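You operate a simulated robot arm through the tools that you are given. There is no shell and no other tool.

You run a simulated robot arm. Do the job below in one go: nothing can be reset, and whatever is moved stays where it is left.

Task
Make the air cylinder safe, then pin its rod to the link post.
Fine: air lever off and pressure knob to nought first; red pin down to its head; yellow keeper over it.

The check looks at the end state, three seconds after you hand in, the way a careful person would. Anything else that was tipped, shoved, dropped, spilled or broken makes it a failure.

Robot
A 7-joint arm with a two-finger parallel gripper, fixed in place. Base frame: the origin is on the floor under the middle of its stand, x ahead of it, y to its left, z up; the work surface is at about z = 0.86. Lengths are in m, angles in rad, forces in N, time in s.
With the tool pointing down near the work surface it reaches from about 0.24 to 0.68 m from the base axis. Its first joint turns from -1.152 to 1.152 rad. Payload 2.4 kg.
The TCP is the grasp point between the finger pads, 0.03 m short of the fingertips. In the tool frame z runs along the fingers and y along their closing line. Largest opening 0.094 m; finger width 0.028, thickness 0.01; the body of the gripper, 0.05 by 0.096 m, starts 0.055 m behind the TCP.
Orientation is told as [roll, pitch, yaw] about the base's x, y, z axes, in that order, counted from this pose: with the fingers straight down and closing along the base's y, the tool's x points along the base's -x, its y along +y and its z along -z.

Tools
- The arm moves only by the tool step_arm. Its argument "deltas" is text: rows parted by semicolons, each of 7 numbers parted by spaces: the shift along the tool's x, y, z in m, then the turn, a rotation vector about the tool's x, y, z in rad, then the opening, from 0 (shut) to 1 (fully open). In form: dx dy dz ax ay az claw; .... A call has 1 to 20 rows; each row shifts and turns the commanded pose from where the row before left it, along the tool's axes as they then stand. A row lasts 0.2 s, in which the tool goes at most 0.05 m and 0.15 rad; a call with a longer step from one row to the next is refused whole, and so is a gripper value outside its range. A pose out of reach is approached as far as the arm can. The call stops where the force on the tool passes 90 N (or 10 N more than at its start, if that is more) or the arm is blocked; 0.2 s more then pass. The fingers move at their own pace (about 0.153 m/s each) and stop on an object; they squeeze with about 34 N. The grip force told is the motor's: it shows also when the fingers shut on nothing. Time passes only in rows, and 0.2 s behind the last, so rows that do not move let the fingers close. The reply holds the time, the measured pose of the TCP, the force on the tool along the base axes, the opening and the grip force, in the units named above and with some noise, with the torque about the TCP (base axes, N m) and any sound that the robot's microphone picked up.
- Cameras (640 x 400 px; columns grow to the right, rows downward): "scene" is fixed at [0.0466, 0.4735, 1.4592]; the picture's right is [-0.71, -0.70, 0.00], its down [-0.31, 0.31, -0.90] and it looks along [0.63, -0.64, -0.43] (base axes); focal length 342 px, centre (320, 200). "wrist" rides on the gripper at [0.076, 0.014, -0.103] in the tool frame; the picture's right is [-0.18, 0.98, 0.00], its down [-0.75, -0.14, -0.64] and it looks along [-0.63, -0.12, 0.77] (tool axes); focal length 243 px, centre (320, 200). There is no depth. A picture from a camera that has moved, and an enlarged one, comes with that camera's place and axes in the base frame and with its lens.
- grab_frame(camera): a new picture of that camera. It takes no simulated time.
- close_up(camera, box): a new picture of the part [left, top, right, bottom] of that camera's present view, enlarged. It takes no simulated time.
- hand_in(): hands the job in; it is judged then, once.

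Places have to be worked out from the pictures, the camera data and where the tool is seen. Open the gripper and draw the arm clear of the work before you hand the job in, unless the task says otherwise.

The tools are called after "Emit:" by a JSON object that holds its "api" and its "payload". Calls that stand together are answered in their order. step_arm: Moves the arm, as the interface text tells. Its arguments: {"type":"object","properties":{"deltas":{"type":"string"}},"required":["deltas"]} The other tools are called the same way: grab_frame (camera) takes a picture; close_up (camera, box) takes an enlarged picture of a part of a camera's view; hand_in () hands the job in.

At the start:

```text
clock: 0.0
tcp_pos: [0.4179, -0.0803, 1.2297]
ee_rot: [-0.001, -0.001, -0.001]
wrist_force: [0.8, -0.4, -0.1]
ft_torque: [-0.03, -0.02, -0.01]
width: 0.0941
grip_force: 0.0
```

scene: 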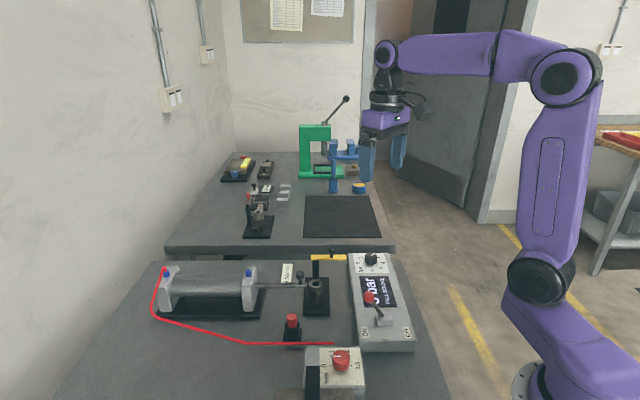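
wrist: 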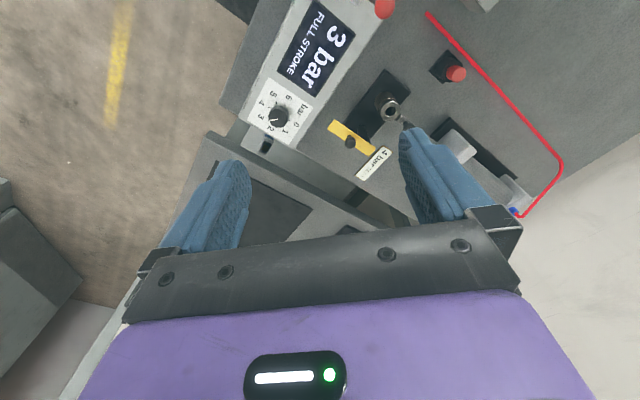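

I start by looking more closely at the work area from both cameras before moving anything.

Emit:
{"api": "close_up", "payload": {"camera": "scene", "box": [140, 240, 300, 340]}}

Emit:
{"api": "close_up", "payload": {"camera": "scene", "box": [270, 235, 430, 335]}}

Emit:
{"api": "close_up", "payload": {"camera": "scene", "box": [260, 300, 420, 400]}}

Emit:
{"api": "close_up", "payload": {"camera": "wrist", "box": [220, 0, 420, 200]}}

Emit:
{"api": "close_up", "payload": {"camera": "wrist", "box": [320, 60, 480, 200]}}

```text
4.00 times, centred on (220, 290) of scene
camera zoom: at [0.0466, 0.4735, 1.4592], right [-0.71, -0.7, 0.0], down [-0.31, 0.31, -0.9], along [0.63, -0.64, -0.43], focal length 1368 px, centre (720, -160)
```

zoom: 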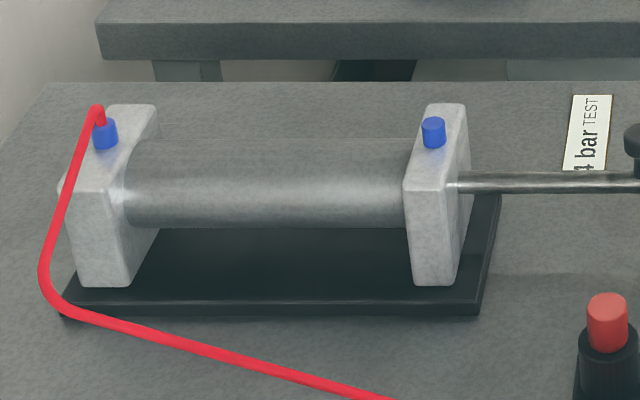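

```text
4.00 times, centred on (350, 285) of scene
camera zoom: at [0.0466, 0.4735, 1.4592], right [-0.71, -0.7, 0.0], down [-0.31, 0.31, -0.9], along [0.63, -0.64, -0.43], focal length 1368 px, centre (200, -140)
```

zoom: 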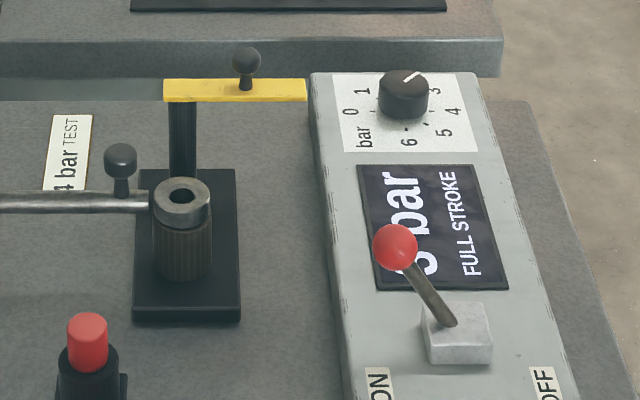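

```text
4.00 times, centred on (340, 350) of scene
camera zoom: at [0.0466, 0.4735, 1.4592], right [-0.71, -0.7, 0.0], down [-0.31, 0.31, -0.9], along [0.63, -0.64, -0.43], focal length 1368 px, centre (240, -400)
```

zoom: 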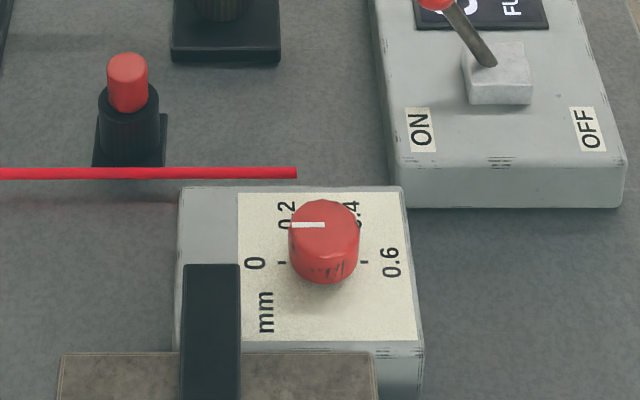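

```text
2.00 times, centred on (320, 100) of wrist
camera zoom: at [0.3423, -0.0666, 1.3318], right [0.18, 0.98, 0.0], down [0.75, -0.14, 0.64], along [0.63, -0.12, -0.77], focal length 485 px, centre (320, 400)
```

zoom: 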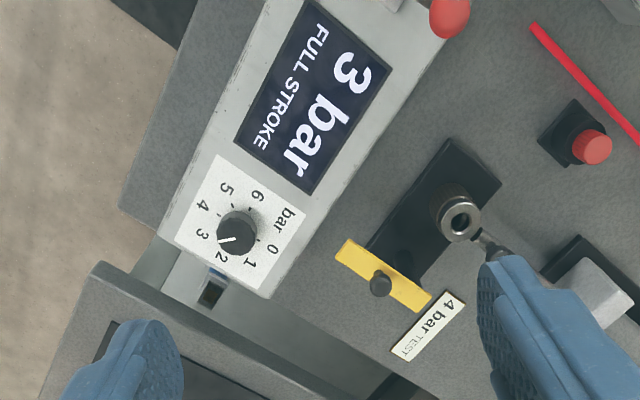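

```text
2.86 times, centred on (400, 130) of wrist
camera zoom: at [0.3423, -0.0666, 1.3318], right [0.18, 0.98, 0.0], down [0.75, -0.14, 0.64], along [0.63, -0.12, -0.77], focal length 693 px, centre (91, 400)
```

zoom: 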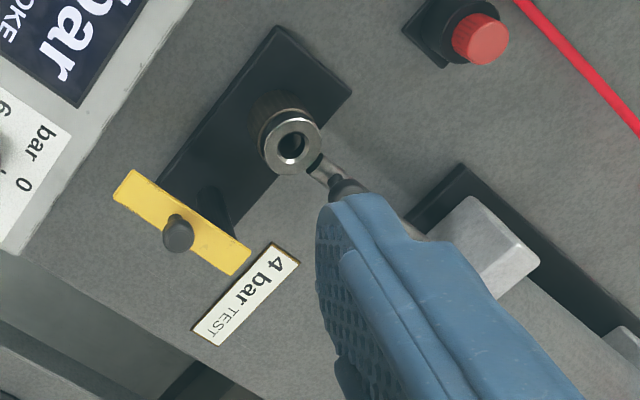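

The pictures put the lever ball near (0.37, 0.00, 0.965), leaning to ON. The pressure knob is near (0.485, -0.166, 0.915), the pin near (0.472, 0.124), the rod eye near (0.504, 0.02, 0.93), and the keeper pivot near (0.55, -0.01). I'll go to a high viewpoint, yawed to line up with the valve box, for a better look.

Emit:
{"api": "step_arm", "payload": {"deltas": "0.0196 0.026 0.022 0 0 0 1; 0.0196 0.026 0.022 0 0 0 1; 0.0196 0.026 0.022 0 0 0 1; 0.0196 0.026 0.022 0 0 0 1; 0.0196 0.026 0.022 0 0 0 1; 0 0 0 0 0 0.131 1; 0 0 0 0 0 0.131 1; 0 0 0 0 0 0.131 1; 0 0 0 0 0 0.131 1; 0 0 0 0 0 0.131 1; 0 0 0 0 0 0.131 1; 0 0 0 0 0 0 1"}}

Emit:
{"api": "grab_frame", "payload": {"camera": "wrist"}}

Emit:
{"api": "grab_frame", "payload": {"camera": "scene"}}

```text
clock: 2.6
tcp_pos: [0.321, 0.0481, 1.1193]
ee_rot: [-0.001, 0.0, -0.789]
wrist_force: [0.8, 0.5, 0.3]
ft_torque: [0.01, 0.01, -0.02]
width: 0.094
grip_force: 0.1
```

```text
taken
camera wrist: at [0.2775, 0.1133, 1.2219], right [0.83, 0.56, 0.0], down [0.43, -0.63, 0.64], along [0.36, -0.53, -0.77], focal length 243 px, centre (320, 200)
```

wrist: 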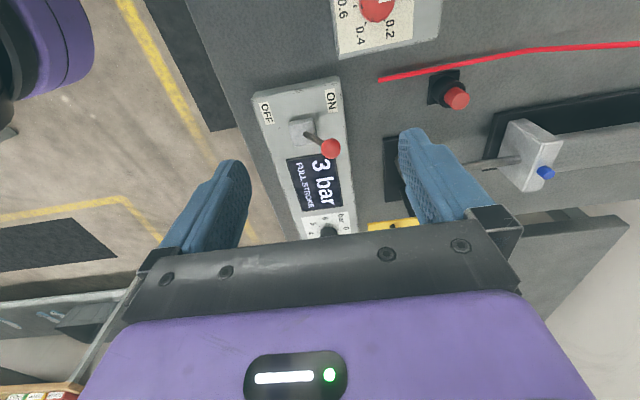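

```text
taken
```

scene: 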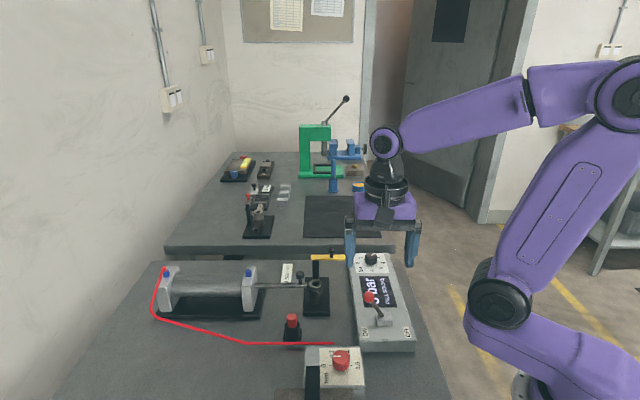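

The view is now lined up with the valve box. I'll zoom in on the lever and the box.

Emit:
{"api": "close_up", "payload": {"camera": "wrist", "box": [240, 70, 400, 170]}}

Emit:
{"api": "close_up", "payload": {"camera": "wrist", "box": [240, 140, 400, 240]}}

Emit:
{"api": "close_up", "payload": {"camera": "scene", "box": [340, 280, 420, 330]}}

Emit:
{"api": "close_up", "payload": {"camera": "scene", "box": [280, 245, 360, 320]}}

```text
4.00 times, centred on (320, 120) of wrist
camera zoom: at [0.2775, 0.1133, 1.2219], right [0.83, 0.56, 0.0], down [0.43, -0.63, 0.64], along [0.36, -0.53, -0.77], focal length 970 px, centre (320, 520)
```

zoom: 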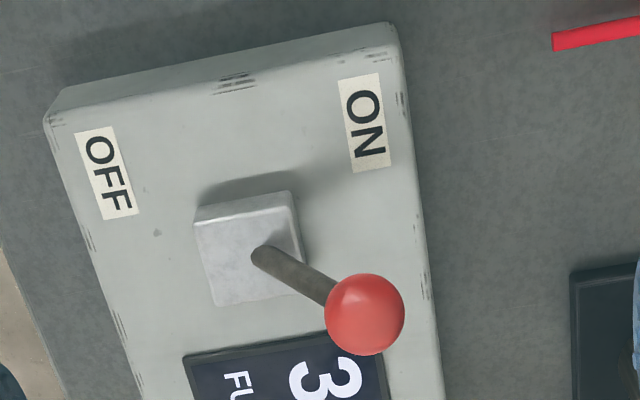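

```text
4.00 times, centred on (320, 190) of wrist
camera zoom: at [0.2775, 0.1133, 1.2219], right [0.83, 0.56, 0.0], down [0.43, -0.63, 0.64], along [0.36, -0.53, -0.77], focal length 970 px, centre (320, 240)
```

zoom: 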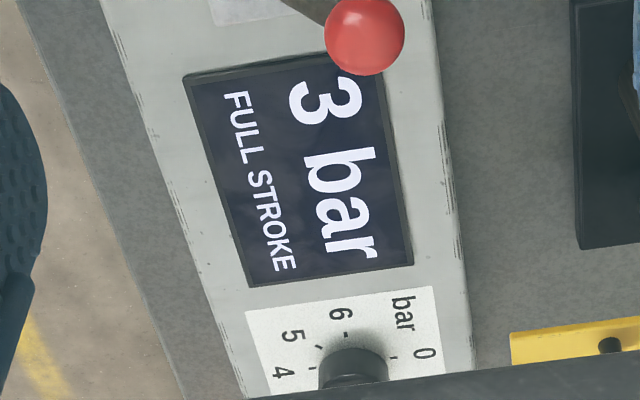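

```text
8.00 times, centred on (380, 305) of scene
camera zoom: at [0.0466, 0.4735, 1.4592], right [-0.71, -0.7, 0.0], down [-0.31, 0.31, -0.9], along [0.63, -0.64, -0.43], focal length 2736 px, centre (-160, -640)
```

zoom: 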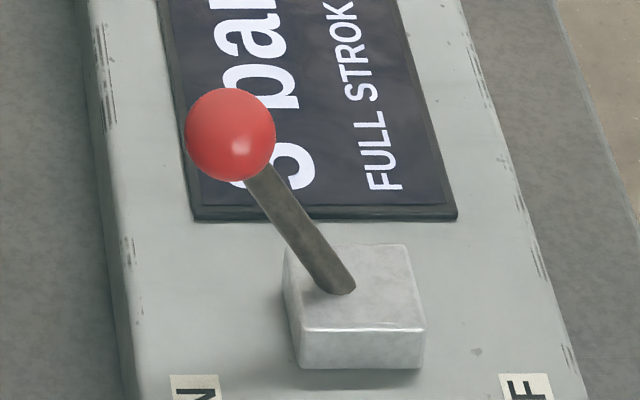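

```text
5.33 times, centred on (320, 282) of scene
camera zoom: at [0.0466, 0.4735, 1.4592], right [-0.71, -0.7, 0.0], down [-0.31, 0.31, -0.9], along [0.63, -0.64, -0.43], focal length 1824 px, centre (320, -240)
```

zoom: 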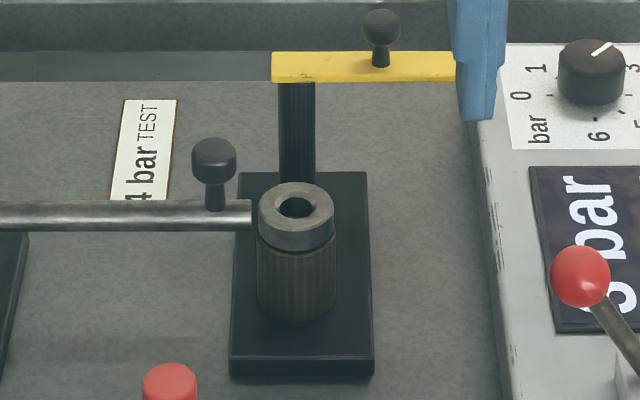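

The lever runs from its base block near (0.339, -0.012, 0.92) to the ball at about (0.366, 0.006, 0.965), and it swings along the box's short side. I'll hover over the ball with the fingers narrowed to either side of it along that swing, then check.

Emit:
{"api": "step_arm", "payload": {"deltas": "-0.0203 0.0008 0.033 0 0 0 0.55; -0.0203 0.0008 0.033 0 0 0 0.55; -0.0203 0.0008 0.030 0 0 0 0.55; 0 0 0 0 0 0 0.55; 0 0 0 0 0 0 0.55"}}

Emit:
{"api": "grab_frame", "payload": {"camera": "wrist"}}

Emit:
{"api": "close_up", "payload": {"camera": "scene", "box": [320, 220, 440, 340]}}

```text
clock: 3.8
tcp_pos: [0.3641, 0.0055, 1.0227]
ee_rot: [-0.001, 0.0, -0.786]
wrist_force: [-0.2, -0.3, -0.1]
ft_torque: [0.01, -0.03, -0.02]
width: 0.0514
grip_force: 0.1
```

```text
taken
camera wrist: at [0.3212, 0.0698, 1.126], right [0.83, 0.56, 0.0], down [0.43, -0.63, 0.64], along [0.36, -0.53, -0.77], focal length 243 px, centre (320, 200)
```

wrist: 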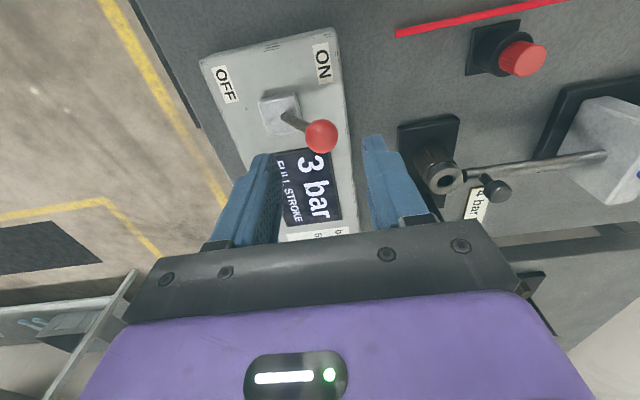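

```text
3.33 times, centred on (380, 280) of scene
camera zoom: at [0.0466, 0.4735, 1.4592], right [-0.71, -0.7, 0.0], down [-0.31, 0.31, -0.9], along [0.63, -0.64, -0.43], focal length 1140 px, centre (120, -67)
```

zoom: 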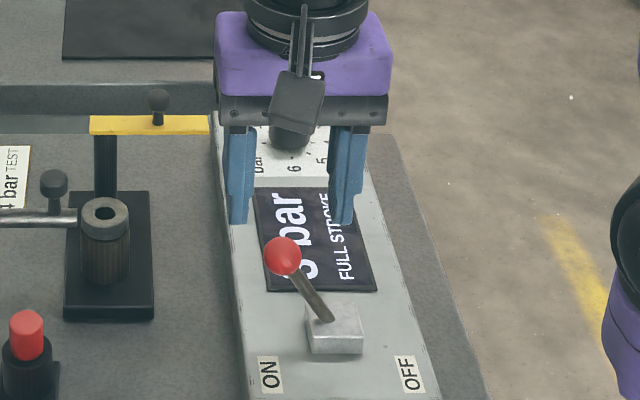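

The ball sits centred between the fingers in both views. I'll go down so the tips are just below the ball, then start pushing toward OFF in small steps.

Emit:
{"api": "step_arm", "payload": {"deltas": "0 0 0.019 0 0 0 0.55; 0 0 0.019 0 0 0 0.55; 0 0 0.017 0 0 0 0.55; 0 0 0 0 0 0 0.55; 0 -0.01 0 0 0 0 0.55; 0 -0.01 0 0 0 0 0.55; 0 -0.01 0 0 0 0 0.55; 0 -0.01 0 0 0 0 0.55; 0 0 0 0 0 0 0.55"}}

Emit:
{"api": "grab_frame", "payload": {"camera": "wrist"}}

Emit:
{"api": "close_up", "payload": {"camera": "scene", "box": [320, 220, 440, 340]}}

```text
clock: 5.8
tcp_pos: [0.3377, -0.0228, 0.967]
ee_rot: [-0.001, 0.0, -0.784]
wrist_force: [0.3, 0.2, 0.0]
ft_torque: [0.02, 0.03, 0.01]
width: 0.0517
grip_force: 0.0
```

```text
taken
camera wrist: at [0.294, 0.0431, 1.0705], right [0.83, 0.56, 0.0], down [0.43, -0.63, 0.64], along [0.36, -0.53, -0.77], focal length 243 px, centre (320, 200)
```

wrist: 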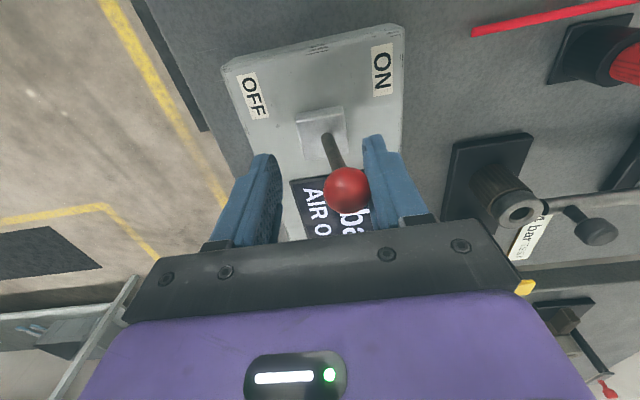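

```text
3.33 times, centred on (380, 280) of scene
camera zoom: at [0.0466, 0.4735, 1.4592], right [-0.71, -0.7, 0.0], down [-0.31, 0.31, -0.9], along [0.63, -0.64, -0.43], focal length 1140 px, centre (120, -67)
```

zoom: 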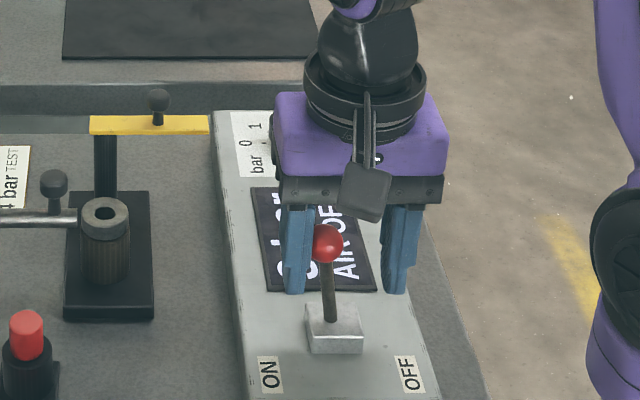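

The lever is now about upright and the display already shows "AIR OFF". I'll keep pushing to the OFF stop, watching the force.

Emit:
{"api": "step_arm", "payload": {"deltas": "0 -0.01 0 0 0 0 0.55; 0 -0.01 0 0 0 0 0.55; 0 -0.008 0 0 0 0 0.55; 0 0 0 0 0 0 0.55"}}

Emit:
{"api": "grab_frame", "payload": {"camera": "wrist"}}

Emit:
{"api": "close_up", "payload": {"camera": "scene", "box": [320, 220, 440, 340]}}

```text
clock: 6.8
tcp_pos: [0.3165, -0.0408, 0.9679]
ee_rot: [-0.001, 0.0, -0.786]
wrist_force: [1.2, -0.7, -0.2]
ft_torque: [0.02, 0.0, 0.02]
width: 0.0517
grip_force: 0.1
```

```text
taken
camera wrist: at [0.2739, 0.0238, 1.0705], right [0.83, 0.56, 0.0], down [0.43, -0.63, 0.64], along [0.36, -0.53, -0.77], focal length 243 px, centre (320, 200)
```

wrist: 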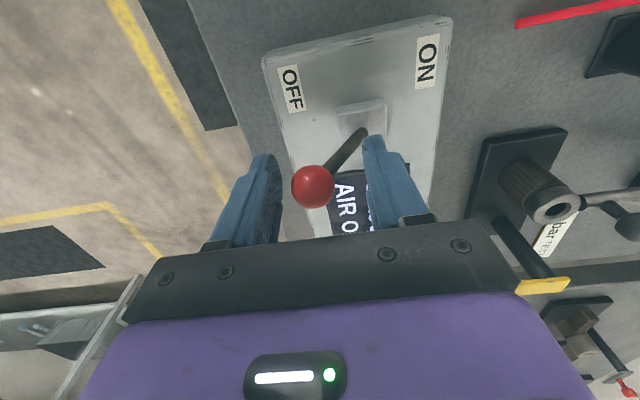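

```text
3.33 times, centred on (380, 280) of scene
camera zoom: at [0.0466, 0.4735, 1.4592], right [-0.71, -0.7, 0.0], down [-0.31, 0.31, -0.9], along [0.63, -0.64, -0.43], focal length 1140 px, centre (120, -67)
```

zoom: 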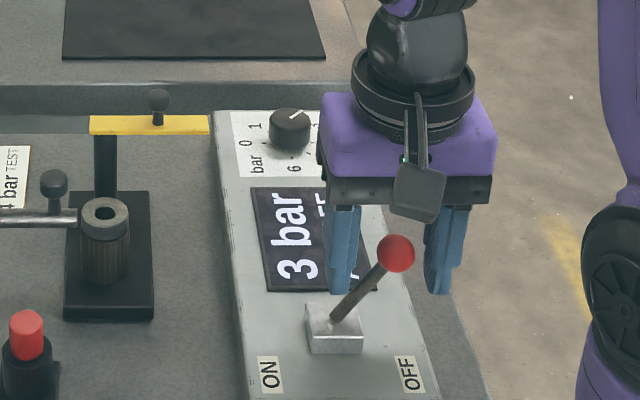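

The lever has snapped over to OFF and the display reads "3 bar AIR OFF". I'll rise clear and move back from the pressure knob to look at its dial.

Emit:
{"api": "step_arm", "payload": {"deltas": "0 0 -0.03 0 0 0 0.55; 0 0 -0.03 0 0 0 0.55; 0 0 -0.022 0 0 0 0.55; -0.036 0.010 0 0 0 0 0.55; -0.036 0.010 0 0 0 0 0.55; -0.036 0.010 0 0 0 0 0.55; 0 0 0 0 0 0 0.55"}}

Emit:
{"api": "grab_frame", "payload": {"camera": "wrist"}}

Emit:
{"api": "close_up", "payload": {"camera": "scene", "box": [290, 240, 430, 340]}}

```text
clock: 8.4
tcp_pos: [0.4157, -0.0977, 1.0488]
ee_rot: [0.001, 0.0, -0.787]
wrist_force: [0.1, 0.3, 0.6]
ft_torque: [-0.06, 0.0, -0.02]
width: 0.0516
grip_force: 0.0
```

```text
taken
camera wrist: at [0.3722, -0.033, 1.1514], right [0.83, 0.56, 0.0], down [0.43, -0.63, 0.64], along [0.36, -0.53, -0.77], focal length 243 px, centre (320, 200)
```

wrist: 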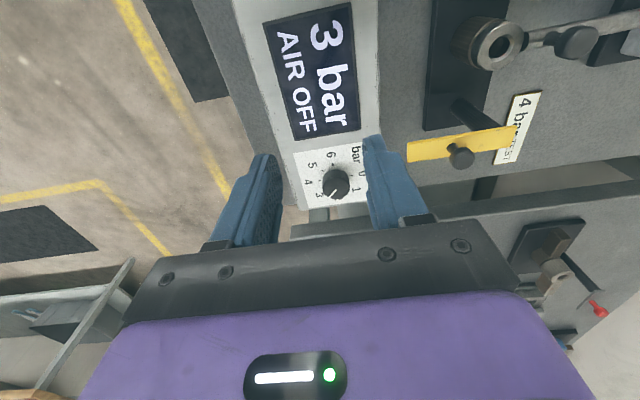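

```text
4.00 times, centred on (360, 290) of scene
camera zoom: at [0.0466, 0.4735, 1.4592], right [-0.71, -0.7, 0.0], down [-0.31, 0.31, -0.9], along [0.63, -0.64, -0.43], focal length 1368 px, centre (160, -160)
```

zoom: 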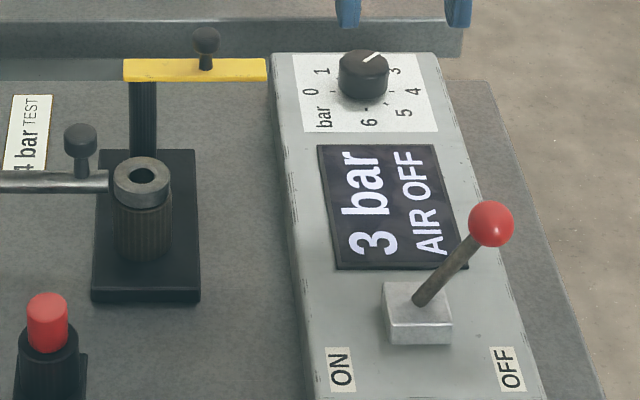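

The lever now clearly leans to OFF. I'll zoom in on the knob dial and on the rod eye and post.

Emit:
{"api": "close_up", "payload": {"camera": "wrist", "box": [280, 130, 400, 220]}}

Emit:
{"api": "close_up", "payload": {"camera": "wrist", "box": [420, 0, 580, 100]}}

Emit:
{"api": "close_up", "payload": {"camera": "wrist", "box": [390, 80, 550, 180]}}

```text
4.44 times, centred on (340, 175) of wrist
camera zoom: at [0.3722, -0.033, 1.1514], right [0.83, 0.56, 0.0], down [0.43, -0.63, 0.64], along [0.36, -0.53, -0.77], focal length 1078 px, centre (231, 311)
```

zoom: 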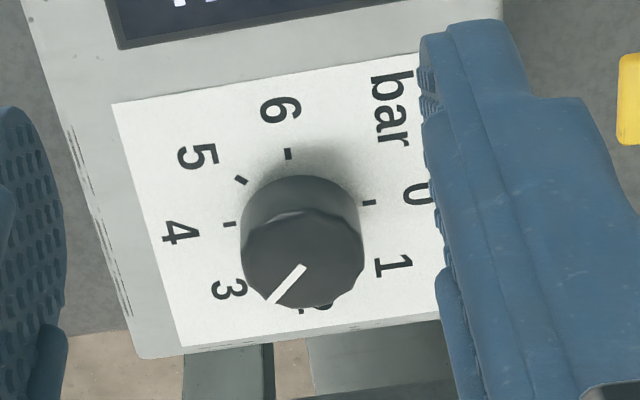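

```text
4.00 times, centred on (500, 50) of wrist
camera zoom: at [0.3722, -0.033, 1.1514], right [0.83, 0.56, 0.0], down [0.43, -0.63, 0.64], along [0.36, -0.53, -0.77], focal length 970 px, centre (-400, 800)
```

zoom: 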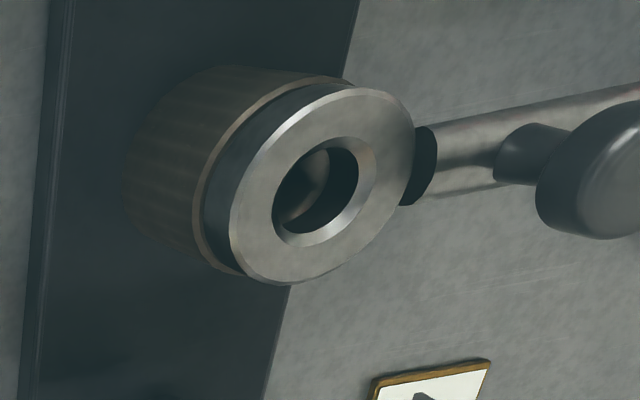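

```text
4.00 times, centred on (470, 130) of wrist
camera zoom: at [0.3722, -0.033, 1.1514], right [0.83, 0.56, 0.0], down [0.43, -0.63, 0.64], along [0.36, -0.53, -0.77], focal length 970 px, centre (-280, 480)
```

zoom: 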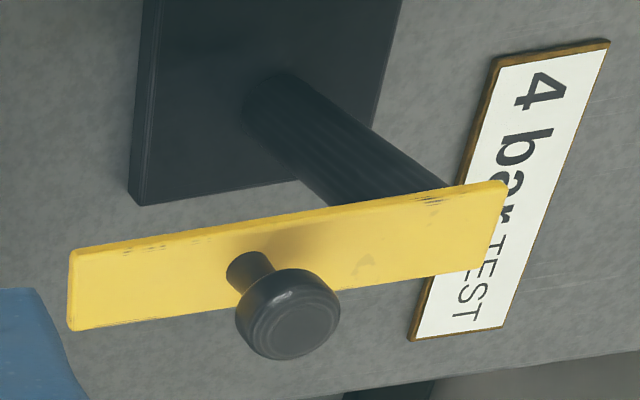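

The dial has 45° per bar, the pointer is at 3, and zero is counter-clockwise seen from above. I put the knob at (0.487, -0.168), top about z 0.921, diameter about 33 mm, on a panel at about z 0.897. I'll hover over it and yaw to about -1.4 so there is room for a 135° turn.

Emit:
{"api": "step_arm", "payload": {"deltas": "-0.0334 0.0003 0 0 0 0 0.65; -0.0334 0.0003 0 0 0 0 0.65; -0.0334 0.0003 0 0 0 0 0.65; 0 0 0 0 0 0.1226 0.65; 0 0 0 0 0 0.1226 0.65; 0 0 0 0 0 0.1226 0.65; 0 0 0 0 0 0.1226 0.65; 0 0 0 0 0 0.1226 0.65; 0 0 0.02 0 0 0 0.65; 0 0 0 0 0 0 0.65"}}

Emit:
{"api": "grab_frame", "payload": {"camera": "wrist"}}

Emit:
{"api": "close_up", "payload": {"camera": "scene", "box": [310, 200, 430, 280]}}

```text
clock: 10.6
tcp_pos: [0.4862, -0.167, 1.0301]
ee_rot: [-0.001, 0.0, -1.4]
wrist_force: [0.4, 0.1, 0.2]
ft_torque: [-0.05, 0.03, 0.04]
width: 0.061
grip_force: 0.1
```

```text
taken
camera wrist: at [0.4868, -0.0881, 1.1335], right [1.0, -0.01, 0.0], down [-0.01, -0.77, 0.64], along [-0.01, -0.64, -0.77], focal length 243 px, centre (320, 200)
```

wrist: 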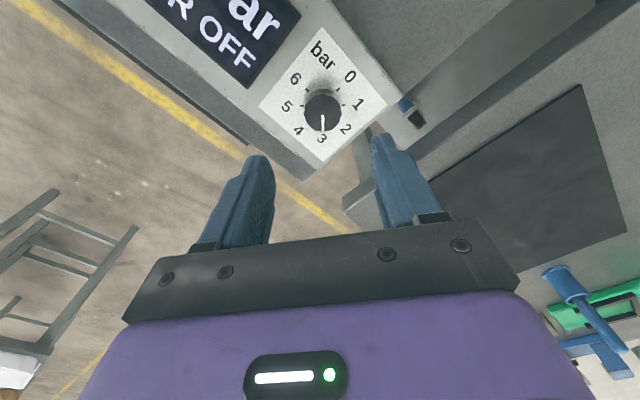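

```text
5.00 times, centred on (370, 240) of scene
camera zoom: at [0.0466, 0.4735, 1.4592], right [-0.71, -0.7, 0.0], down [-0.31, 0.31, -0.9], along [0.63, -0.64, -0.43], focal length 1710 px, centre (70, 0)
```

zoom: 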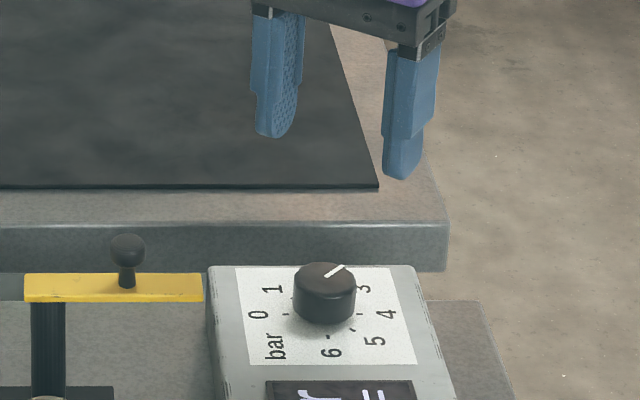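

I'll zoom in on the knob from here to refine its centre before going down.

Emit:
{"api": "close_up", "payload": {"camera": "wrist", "box": [270, 60, 380, 140]}}

```text
5.00 times, centred on (325, 100) of wrist
camera zoom: at [0.4868, -0.0881, 1.1335], right [1.0, -0.01, 0.0], down [-0.01, -0.77, 0.64], along [-0.01, -0.64, -0.77], focal length 1213 px, centre (295, 700)
```

zoom: 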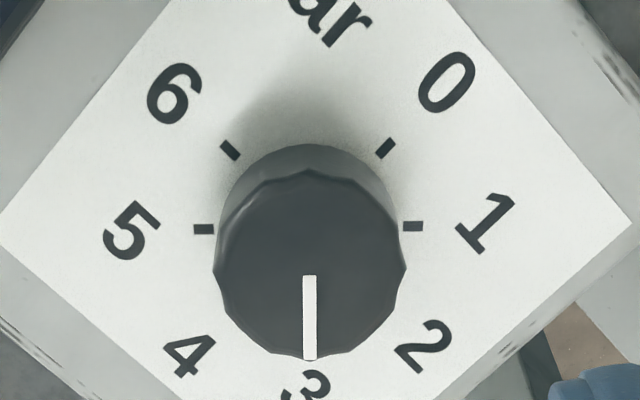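

The knob centre refines to about (0.488, -0.167). I'll shift 1.5 mm, lower until the fingertips are just above the panel, and close on the knob.

Emit:
{"api": "step_arm", "payload": {"deltas": "0 0.0015 0.03 0 0 0 0.65; 0 0 0.03 0 0 0 0.65; 0 0 0.02 0 0 0 0.65; 0 0 0.01 0 0 0 0.65; 0 0 0.006 0 0 0 0.65; 0 0 0 0 0 0 0.65"}}

Emit:
{"api": "grab_frame", "payload": {"camera": "wrist"}}

Emit:
{"api": "close_up", "payload": {"camera": "scene", "box": [310, 220, 430, 300]}}

```text
clock: 12.0
tcp_pos: [0.4878, -0.1683, 0.9336]
ee_rot: [-0.001, -0.001, -1.4]
wrist_force: [0.3, 0.7, 0.4]
ft_torque: [-0.02, 0.01, 0.01]
width: 0.061
grip_force: 0.0
```

```text
taken
camera wrist: at [0.4893, -0.0884, 1.0367], right [1.0, -0.01, 0.0], down [-0.01, -0.77, 0.64], along [-0.01, -0.64, -0.77], focal length 243 px, centre (320, 200)
```

wrist: 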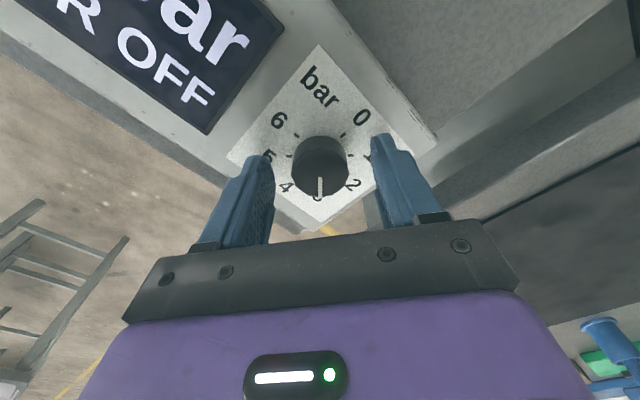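

```text
5.00 times, centred on (370, 260) of scene
camera zoom: at [0.0466, 0.4735, 1.4592], right [-0.71, -0.7, 0.0], down [-0.31, 0.31, -0.9], along [0.63, -0.64, -0.43], focal length 1710 px, centre (70, -100)
```

zoom: 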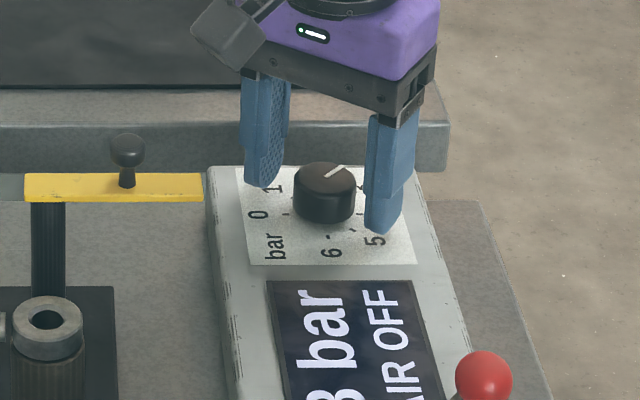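

The fingers straddle the knob evenly with no contact force. I'll close on it and turn half way, about 67° counter-clockwise, then check the display.

Emit:
{"api": "step_arm", "payload": {"deltas": "0 0 0 0 0 0 0; 0 0 0 0 0 0 0; 0 0 0 0 0 -0.118 0; 0 0 0 0 0 -0.118 0; 0 0 0 0 0 -0.118 0; 0 0 0 0 0 -0.118 0; 0 0 0 0 0 -0.118 0; 0 0 0 0 0 -0.118 0; 0 0 0 0 0 -0.118 0; 0 0 0 0 0 -0.118 0; 0 0 0 0 0 -0.118 0; 0 0 0 0 0 -0.118 0; 0 0 0 0 0 0 0"}}

Emit:
{"api": "grab_frame", "payload": {"camera": "wrist"}}

Emit:
{"api": "close_up", "payload": {"camera": "scene", "box": [310, 220, 430, 300]}}

```text
clock: 14.8
tcp_pos: [0.4857, -0.1695, 0.9326]
ee_rot: [0.0, 0.002, -0.22]
wrist_force: [-12.8, -21.0, -10.1]
ft_torque: [-0.06, 1.33, -0.01]
width: 0.0333
grip_force: 45.4
```

```text
taken
camera wrist: at [0.4149, -0.1372, 1.0369], right [0.39, 0.92, 0.0], down [0.71, -0.3, 0.64], along [0.59, -0.25, -0.77], focal length 243 px, centre (320, 200)
```

wrist: 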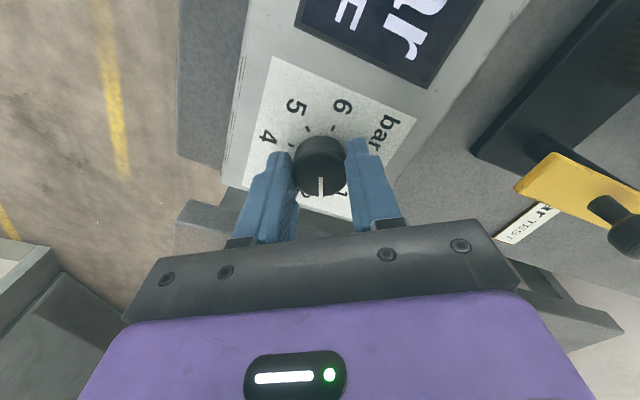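

```text
5.00 times, centred on (370, 260) of scene
camera zoom: at [0.0464, 0.4729, 1.4594], right [-0.71, -0.7, 0.0], down [-0.31, 0.31, -0.9], along [0.63, -0.64, -0.43], focal length 1710 px, centre (70, -100)
```

zoom: 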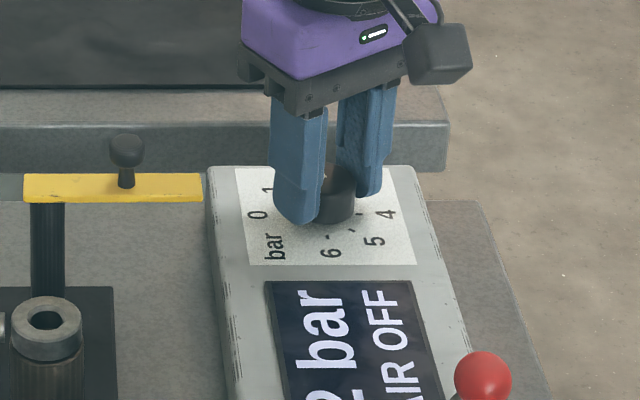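

The knob turned without slipping, since the pointer stays lined up with the tool, but there is about 25 N of side load from a 2 mm centring error. I'll ease the position toward the knob axis and finish the turn.

Emit:
{"api": "step_arm", "payload": {"deltas": "0.0008 -0.001 0 0 0 0 0; 0.0008 -0.0009 0 0 0 0 0; 0 0 0 0 0 -0.1176 0; 0 0 0 0 0 -0.1176 0; 0 0 0 0 0 -0.1176 0; 0 0 0 0 0 -0.1176 0; 0 0 0 0 0 -0.1176 0; 0 0 0 0 0 -0.1176 0; 0 0 0 0 0 -0.1176 0; 0 0 0 0 0 0 0"}}

Emit:
{"api": "grab_frame", "payload": {"camera": "wrist"}}

Emit:
{"api": "close_up", "payload": {"camera": "scene", "box": [320, 240, 440, 320]}}

```text
clock: 17.0
tcp_pos: [0.4868, -0.1711, 0.9335]
ee_rot: [-0.003, -0.004, 0.602]
wrist_force: [7.7, -27.6, -9.0]
ft_torque: [0.01, -0.31, -0.07]
width: 0.0331
grip_force: 45.3
```

```text
taken
camera wrist: at [0.4148, -0.201, 1.0365], right [-0.41, 0.91, 0.0], down [0.7, 0.31, 0.64], along [0.59, 0.26, -0.76], focal length 243 px, centre (320, 200)
```

wrist: 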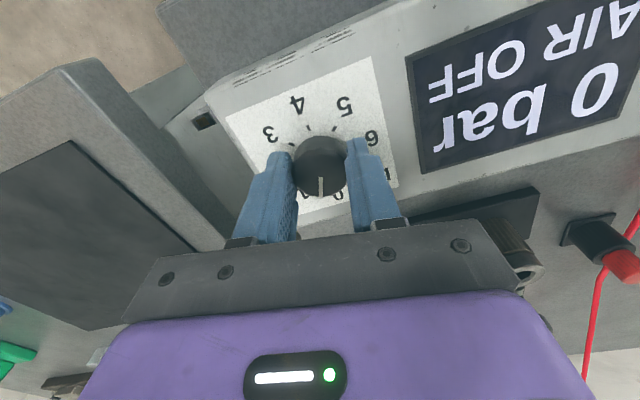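

```text
5.00 times, centred on (380, 280) of scene
camera zoom: at [0.0469, 0.4727, 1.4595], right [-0.71, -0.7, 0.0], down [-0.31, 0.31, -0.9], along [0.63, -0.64, -0.44], focal length 1710 px, centre (20, -200)
```

zoom: 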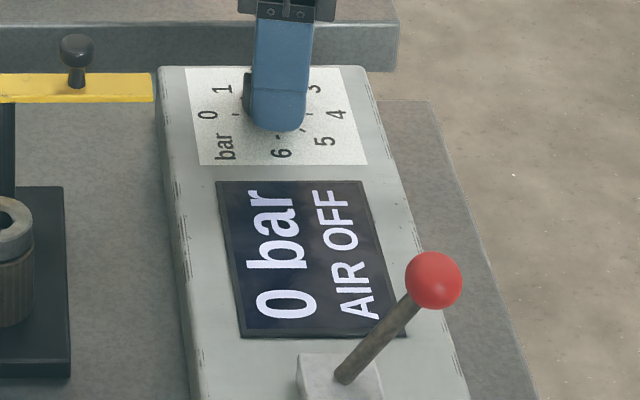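

The display now reads "0 bar", rounded at about 115° of turn. I'll ease off the side load and complete the remaining 20° so the pointer itself is at 0.

Emit:
{"api": "step_arm", "payload": {"deltas": "0.0004 -0.001 0 0 0 0 0; 0.0003 -0.0009 0 0 0 0 0; 0 0 0 0 0 -0.1176 0; 0 0 0 0 0 -0.1176 0; 0 0 0 0 0 -0.1176 0; 0 0 0 0 0 0 0; 0 0 0 0 0 0 0"}}

Emit:
{"api": "grab_frame", "payload": {"camera": "wrist"}}

Emit:
{"api": "close_up", "payload": {"camera": "scene", "box": [320, 240, 440, 320]}}

```text
clock: 18.6
tcp_pos: [0.4861, -0.1709, 0.9331]
ee_rot: [-0.002, -0.002, 0.958]
wrist_force: [11.3, -23.1, 0.0]
ft_torque: [-0.36, 0.28, -0.06]
width: 0.0331
grip_force: 45.5
```

```text
taken
camera wrist: at [0.4309, -0.2243, 1.0367], right [-0.7, 0.72, 0.0], down [0.55, 0.54, 0.64], along [0.46, 0.45, -0.77], focal length 243 px, centre (320, 200)
```

wrist: 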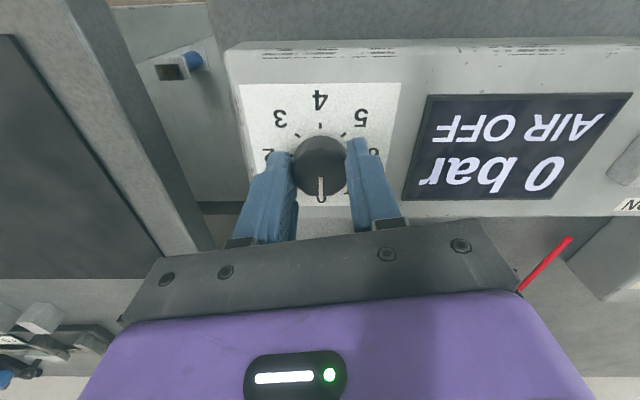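

```text
5.00 times, centred on (380, 280) of scene
camera zoom: at [0.0469, 0.4729, 1.4594], right [-0.71, -0.7, 0.0], down [-0.31, 0.31, -0.9], along [0.63, -0.64, -0.44], focal length 1710 px, centre (20, -200)
```

zoom: 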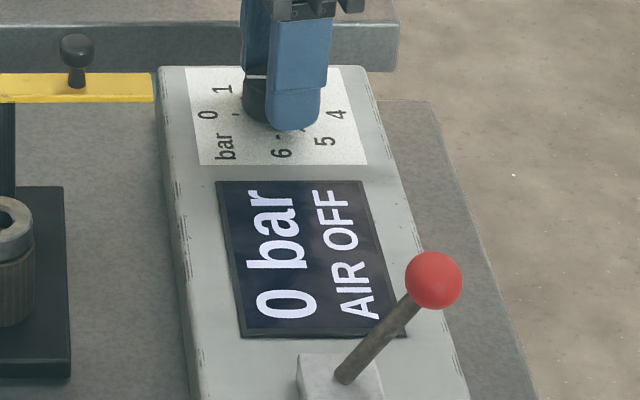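

The pointer faces the 0 mark. I'll zoom in to confirm exactly before letting go.

Emit:
{"api": "close_up", "payload": {"camera": "wrist", "box": [260, 80, 380, 220]}}

```text
2.86 times, centred on (320, 150) of wrist
camera zoom: at [0.4309, -0.2243, 1.0367], right [-0.7, 0.72, 0.0], down [0.55, 0.54, 0.64], along [0.46, 0.45, -0.77], focal length 693 px, centre (320, 343)
```

zoom: 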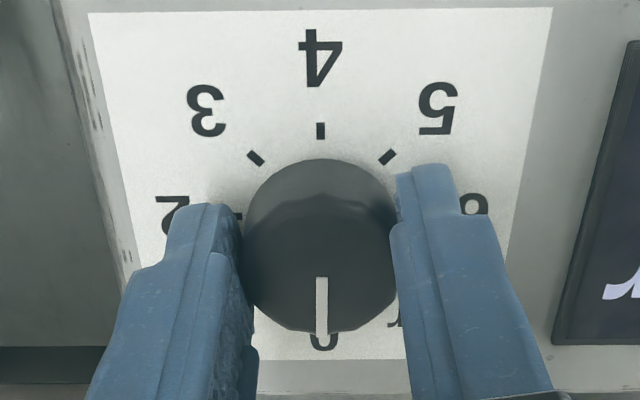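

The pointer is exactly on 0, opposite the 4 tick. I'll open, rise straight up, and see how the rod and post look now.

Emit:
{"api": "step_arm", "payload": {"deltas": "0 0 0 0 0 0 0.65; 0 0 0 0 0 0 0.65; 0 0 -0.02 0 0 0 0.65; 0 0 -0.04 0 0 0 0.65; 0 0 -0.05 0 0 0 0.65; 0 0 -0.05 0 0 0 0.65; 0 0 0 0 0 0 0.65"}}

Emit:
{"api": "grab_frame", "payload": {"camera": "scene"}}

Emit:
{"api": "close_up", "payload": {"camera": "scene", "box": [280, 240, 440, 340]}}

```text
clock: 20.2
tcp_pos: [0.4859, -0.1717, 1.093]
ee_rot: [0.0, -0.002, 0.958]
wrist_force: [0.2, 0.7, 0.5]
ft_torque: [0.0, -0.02, 0.03]
width: 0.0611
grip_force: 0.1
```

```text
taken
```

scene: 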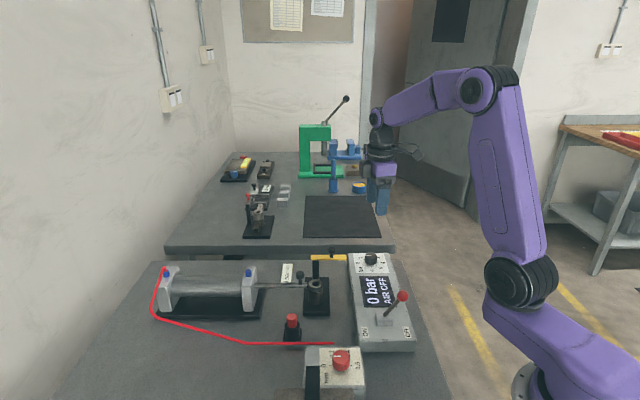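

```text
4.00 times, centred on (360, 290) of scene
camera zoom: at [0.0466, 0.4735, 1.4592], right [-0.71, -0.7, 0.0], down [-0.31, 0.31, -0.9], along [0.63, -0.64, -0.43], focal length 1368 px, centre (160, -160)
```

zoom: 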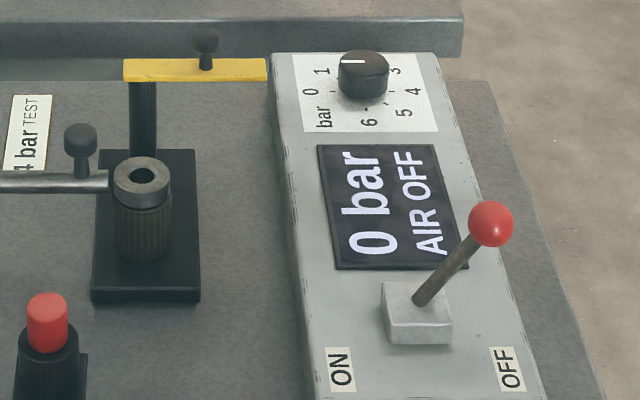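

The valve is OFF, the pressure knob is on 0, and the rod hasn't moved visibly. Next I'll look almost straight down into the rod eye to see whether its hole lines up with the post bore.

Emit:
{"api": "step_arm", "payload": {"deltas": "0 0 0 0 0 0.0865 0.65; 0 0 0 0 0 0.0865 0.65; -0.0349 0.0182 -0.001 0 0 0 0.65; -0.0349 0.0182 -0.001 0 0 0 0.65; -0.0349 0.0182 -0.001 0 0 0 0.65; -0.0349 0.0182 -0.001 0 0 0 0.65; -0.0349 0.0182 -0.001 0 0 0 0.65; -0.0349 0.0182 -0.001 0 0 0 0.65; 0 0 0 0 0 0 0.65"}}

Emit:
{"api": "grab_frame", "payload": {"camera": "wrist"}}

```text
clock: 22.2
tcp_pos: [0.5589, 0.0548, 1.0989]
ee_rot: [0.001, -0.001, 0.784]
wrist_force: [-0.7, 0.0, 1.0]
ft_torque: [-0.01, 0.01, 0.03]
width: 0.0613
grip_force: 0.1
```

```text
taken
camera wrist: at [0.4939, 0.0132, 1.2026], right [-0.56, 0.83, 0.0], down [0.63, 0.43, 0.64], along [0.53, 0.36, -0.77], focal length 243 px, centre (320, 200)
```

wrist: 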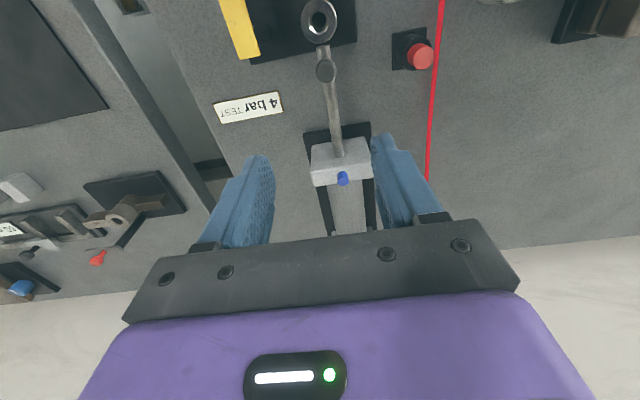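

I'll zoom in on the eye, nearly straight below the camera, and on the pin and its holder.

Emit:
{"api": "close_up", "payload": {"camera": "wrist", "box": [280, 0, 360, 50]}}

Emit:
{"api": "close_up", "payload": {"camera": "wrist", "box": [270, 0, 430, 100]}}

Emit:
{"api": "close_up", "payload": {"camera": "wrist", "box": [370, 10, 450, 85]}}

```text
8.00 times, centred on (320, 25) of wrist
camera zoom: at [0.4939, 0.0132, 1.2026], right [-0.56, 0.83, 0.0], down [0.63, 0.43, 0.64], along [0.53, 0.36, -0.77], focal length 1941 px, centre (320, 1600)
```

zoom: 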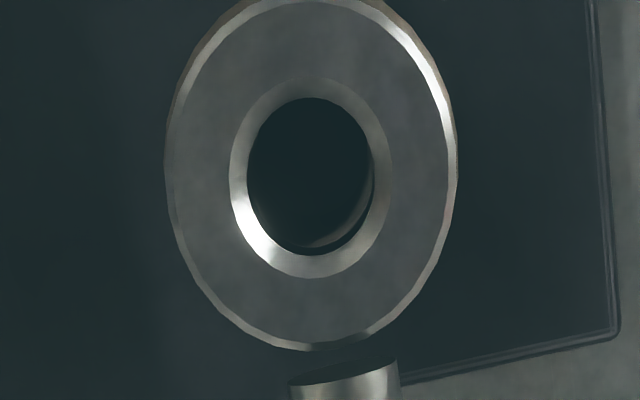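

```text
4.00 times, centred on (350, 50) of wrist
camera zoom: at [0.4939, 0.0132, 1.2026], right [-0.56, 0.83, 0.0], down [0.63, 0.43, 0.64], along [0.53, 0.36, -0.77], focal length 970 px, centre (200, 800)
```

zoom: 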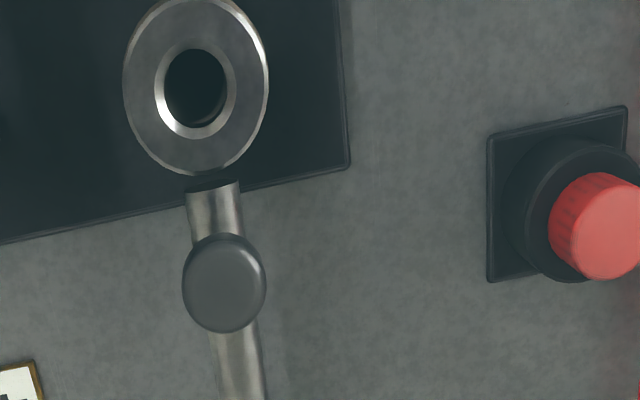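

```text
5.33 times, centred on (410, 48) of wrist
camera zoom: at [0.4939, 0.0132, 1.2026], right [-0.56, 0.83, 0.0], down [0.63, 0.43, 0.64], along [0.53, 0.36, -0.77], focal length 1294 px, centre (-160, 1013)
```

zoom: 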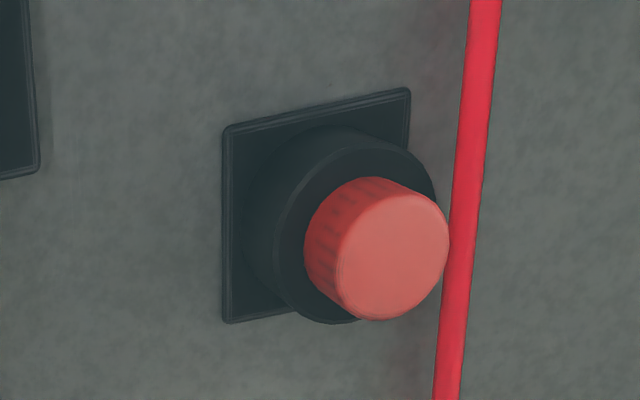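

The rod end and the ring look very close together, so I need to know whether the ring belongs to the rod or to the post. The scene camera looks square-on to that gap, so I'll zoom in hard from there.

Emit:
{"api": "close_up", "payload": {"camera": "scene", "box": [295, 270, 335, 300]}}

Emit:
{"api": "close_up", "payload": {"camera": "scene", "box": [245, 260, 345, 325]}}

Emit:
{"api": "close_up", "payload": {"camera": "scene", "box": [270, 305, 320, 350]}}

```text
13.33 times, centred on (315, 285) of scene
camera zoom: at [0.0466, 0.4735, 1.4592], right [-0.71, -0.7, 0.0], down [-0.31, 0.31, -0.9], along [0.63, -0.64, -0.43], focal length 4560 px, centre (387, -933)
```

zoom: 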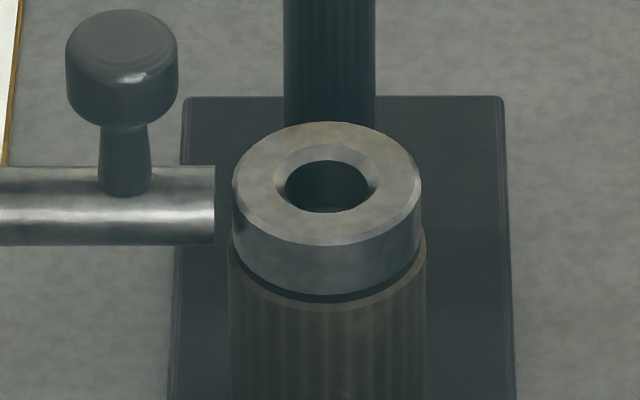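

```text
6.15 times, centred on (295, 292) of scene
camera zoom: at [0.0466, 0.4735, 1.4592], right [-0.71, -0.7, 0.0], down [-0.31, 0.31, -0.9], along [0.63, -0.64, -0.43], focal length 2105 px, centre (474, -369)
```

zoom: 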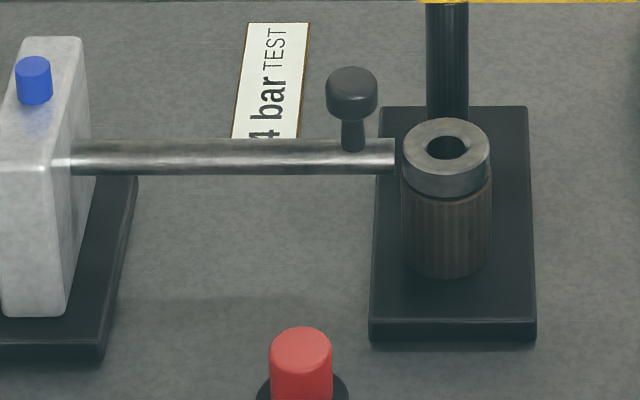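

```text
8.89 times, centred on (295, 328) of scene
camera zoom: at [0.0466, 0.4735, 1.4592], right [-0.71, -0.7, 0.0], down [-0.31, 0.31, -0.9], along [0.63, -0.64, -0.43], focal length 3040 px, centre (542, -933)
```

zoom: 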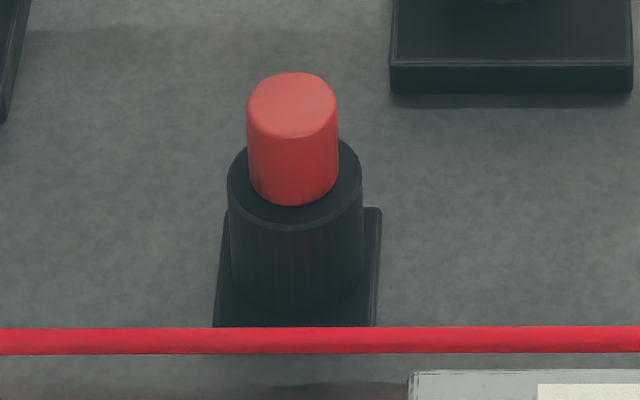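

The steel ring is the rod's eye, floating just clear of the knurled post and lined up with it. I place the eye at about (0.508, 0.022, 0.928), with a bore of about 14 mm. The pin head is about 22 mm across and 21 mm tall, centred near (0.473, 0.1265), top at about z 0.921. I'll move above the pin with the same yaw I need for insertion.

Emit:
{"api": "step_arm", "payload": {"deltas": "0.0028 0.0276 0.02 0 0 0 0.65; 0.0028 0.0276 0.02 0 0 0 0.65; 0.0028 0.0276 0.022 0 0 0 0.65; 0.0028 0.0276 0.022 0 0 0 0.65; 0 0 0 0 0 0 0.65"}}

Emit:
{"api": "close_up", "payload": {"camera": "wrist", "box": [240, 60, 400, 180]}}

Emit:
{"api": "close_up", "payload": {"camera": "scene", "box": [230, 250, 350, 350]}}

```text
clock: 23.4
tcp_pos: [0.4729, 0.1248, 1.0143]
ee_rot: [0.0, 0.0, 0.784]
wrist_force: [0.3, 0.5, 0.2]
ft_torque: [-0.04, -0.03, 0.0]
width: 0.0611
grip_force: 0.1
```

```text
3.33 times, centred on (320, 120) of wrist
camera zoom: at [0.4086, 0.0824, 1.1175], right [-0.56, 0.83, 0.0], down [0.63, 0.43, 0.64], along [0.53, 0.36, -0.77], focal length 809 px, centre (320, 467)
```

zoom: 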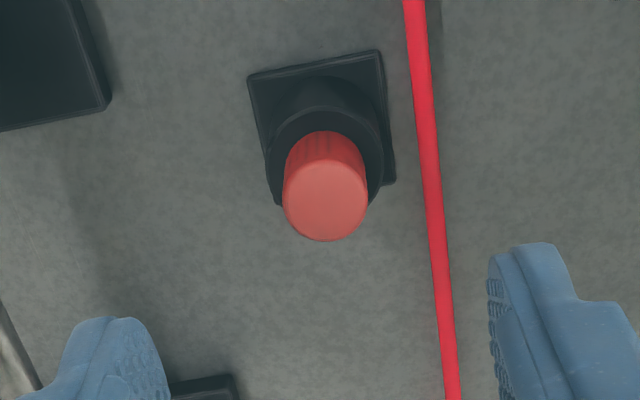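

```text
4.00 times, centred on (290, 300) of scene
camera zoom: at [0.0466, 0.4735, 1.4592], right [-0.71, -0.7, 0.0], down [-0.31, 0.31, -0.9], along [0.63, -0.64, -0.43], focal length 1368 px, centre (440, -200)
```

zoom: 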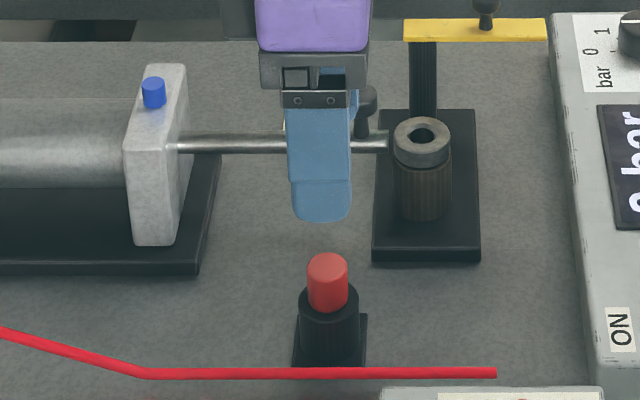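

The pin head is within 1 mm of the tool axis. I'll lower until the fingertips straddle the head just above the holder, then check.

Emit:
{"api": "step_arm", "payload": {"deltas": "-0.0005 0.0005 0.03 0 0 0 0.65; 0 0 0.027 0 0 0 0.65; 0 0 0.015 0 0 0 0.65; 0 0 0.008 0 0 0 0.65; 0 0 0 0 0 0 0.65"}}

Emit:
{"api": "close_up", "payload": {"camera": "wrist", "box": [240, 80, 400, 200]}}

Emit:
{"api": "close_up", "payload": {"camera": "scene", "box": [260, 280, 330, 350]}}

```text
clock: 24.6
tcp_pos: [0.4722, 0.1268, 0.9361]
ee_rot: [0.0, 0.001, 0.783]
wrist_force: [0.0, 1.0, 1.1]
ft_torque: [0.0, -0.01, -0.01]
width: 0.0612
grip_force: 0.0
```

```text
3.33 times, centred on (320, 140) of wrist
camera zoom: at [0.4084, 0.0834, 1.0392], right [-0.56, 0.83, 0.0], down [0.63, 0.43, 0.64], along [0.53, 0.36, -0.77], focal length 809 px, centre (320, 400)
```

zoom: 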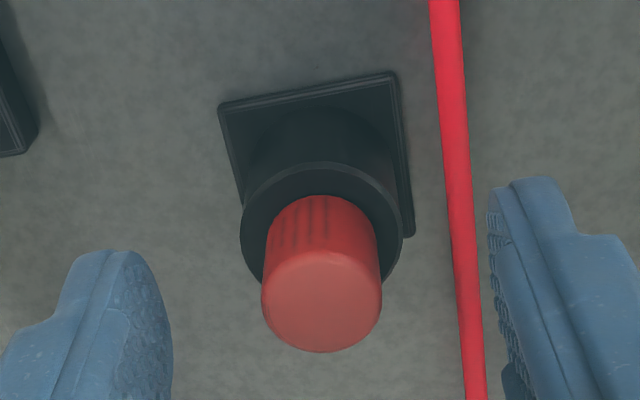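

```text
5.71 times, centred on (295, 315) of scene
camera zoom: at [0.0466, 0.4735, 1.4592], right [-0.71, -0.7, 0.0], down [-0.31, 0.31, -0.9], along [0.63, -0.64, -0.43], focal length 1954 px, centre (463, -457)
```

zoom: 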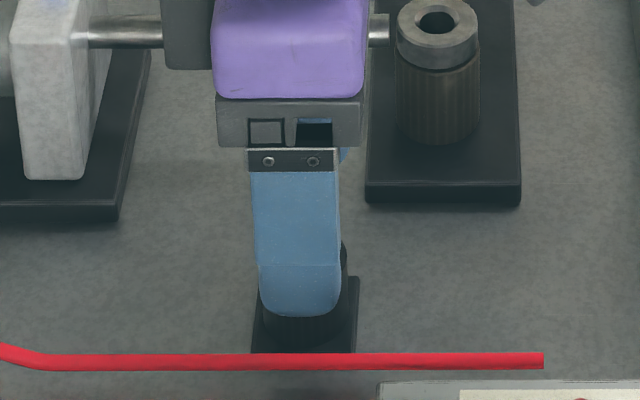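

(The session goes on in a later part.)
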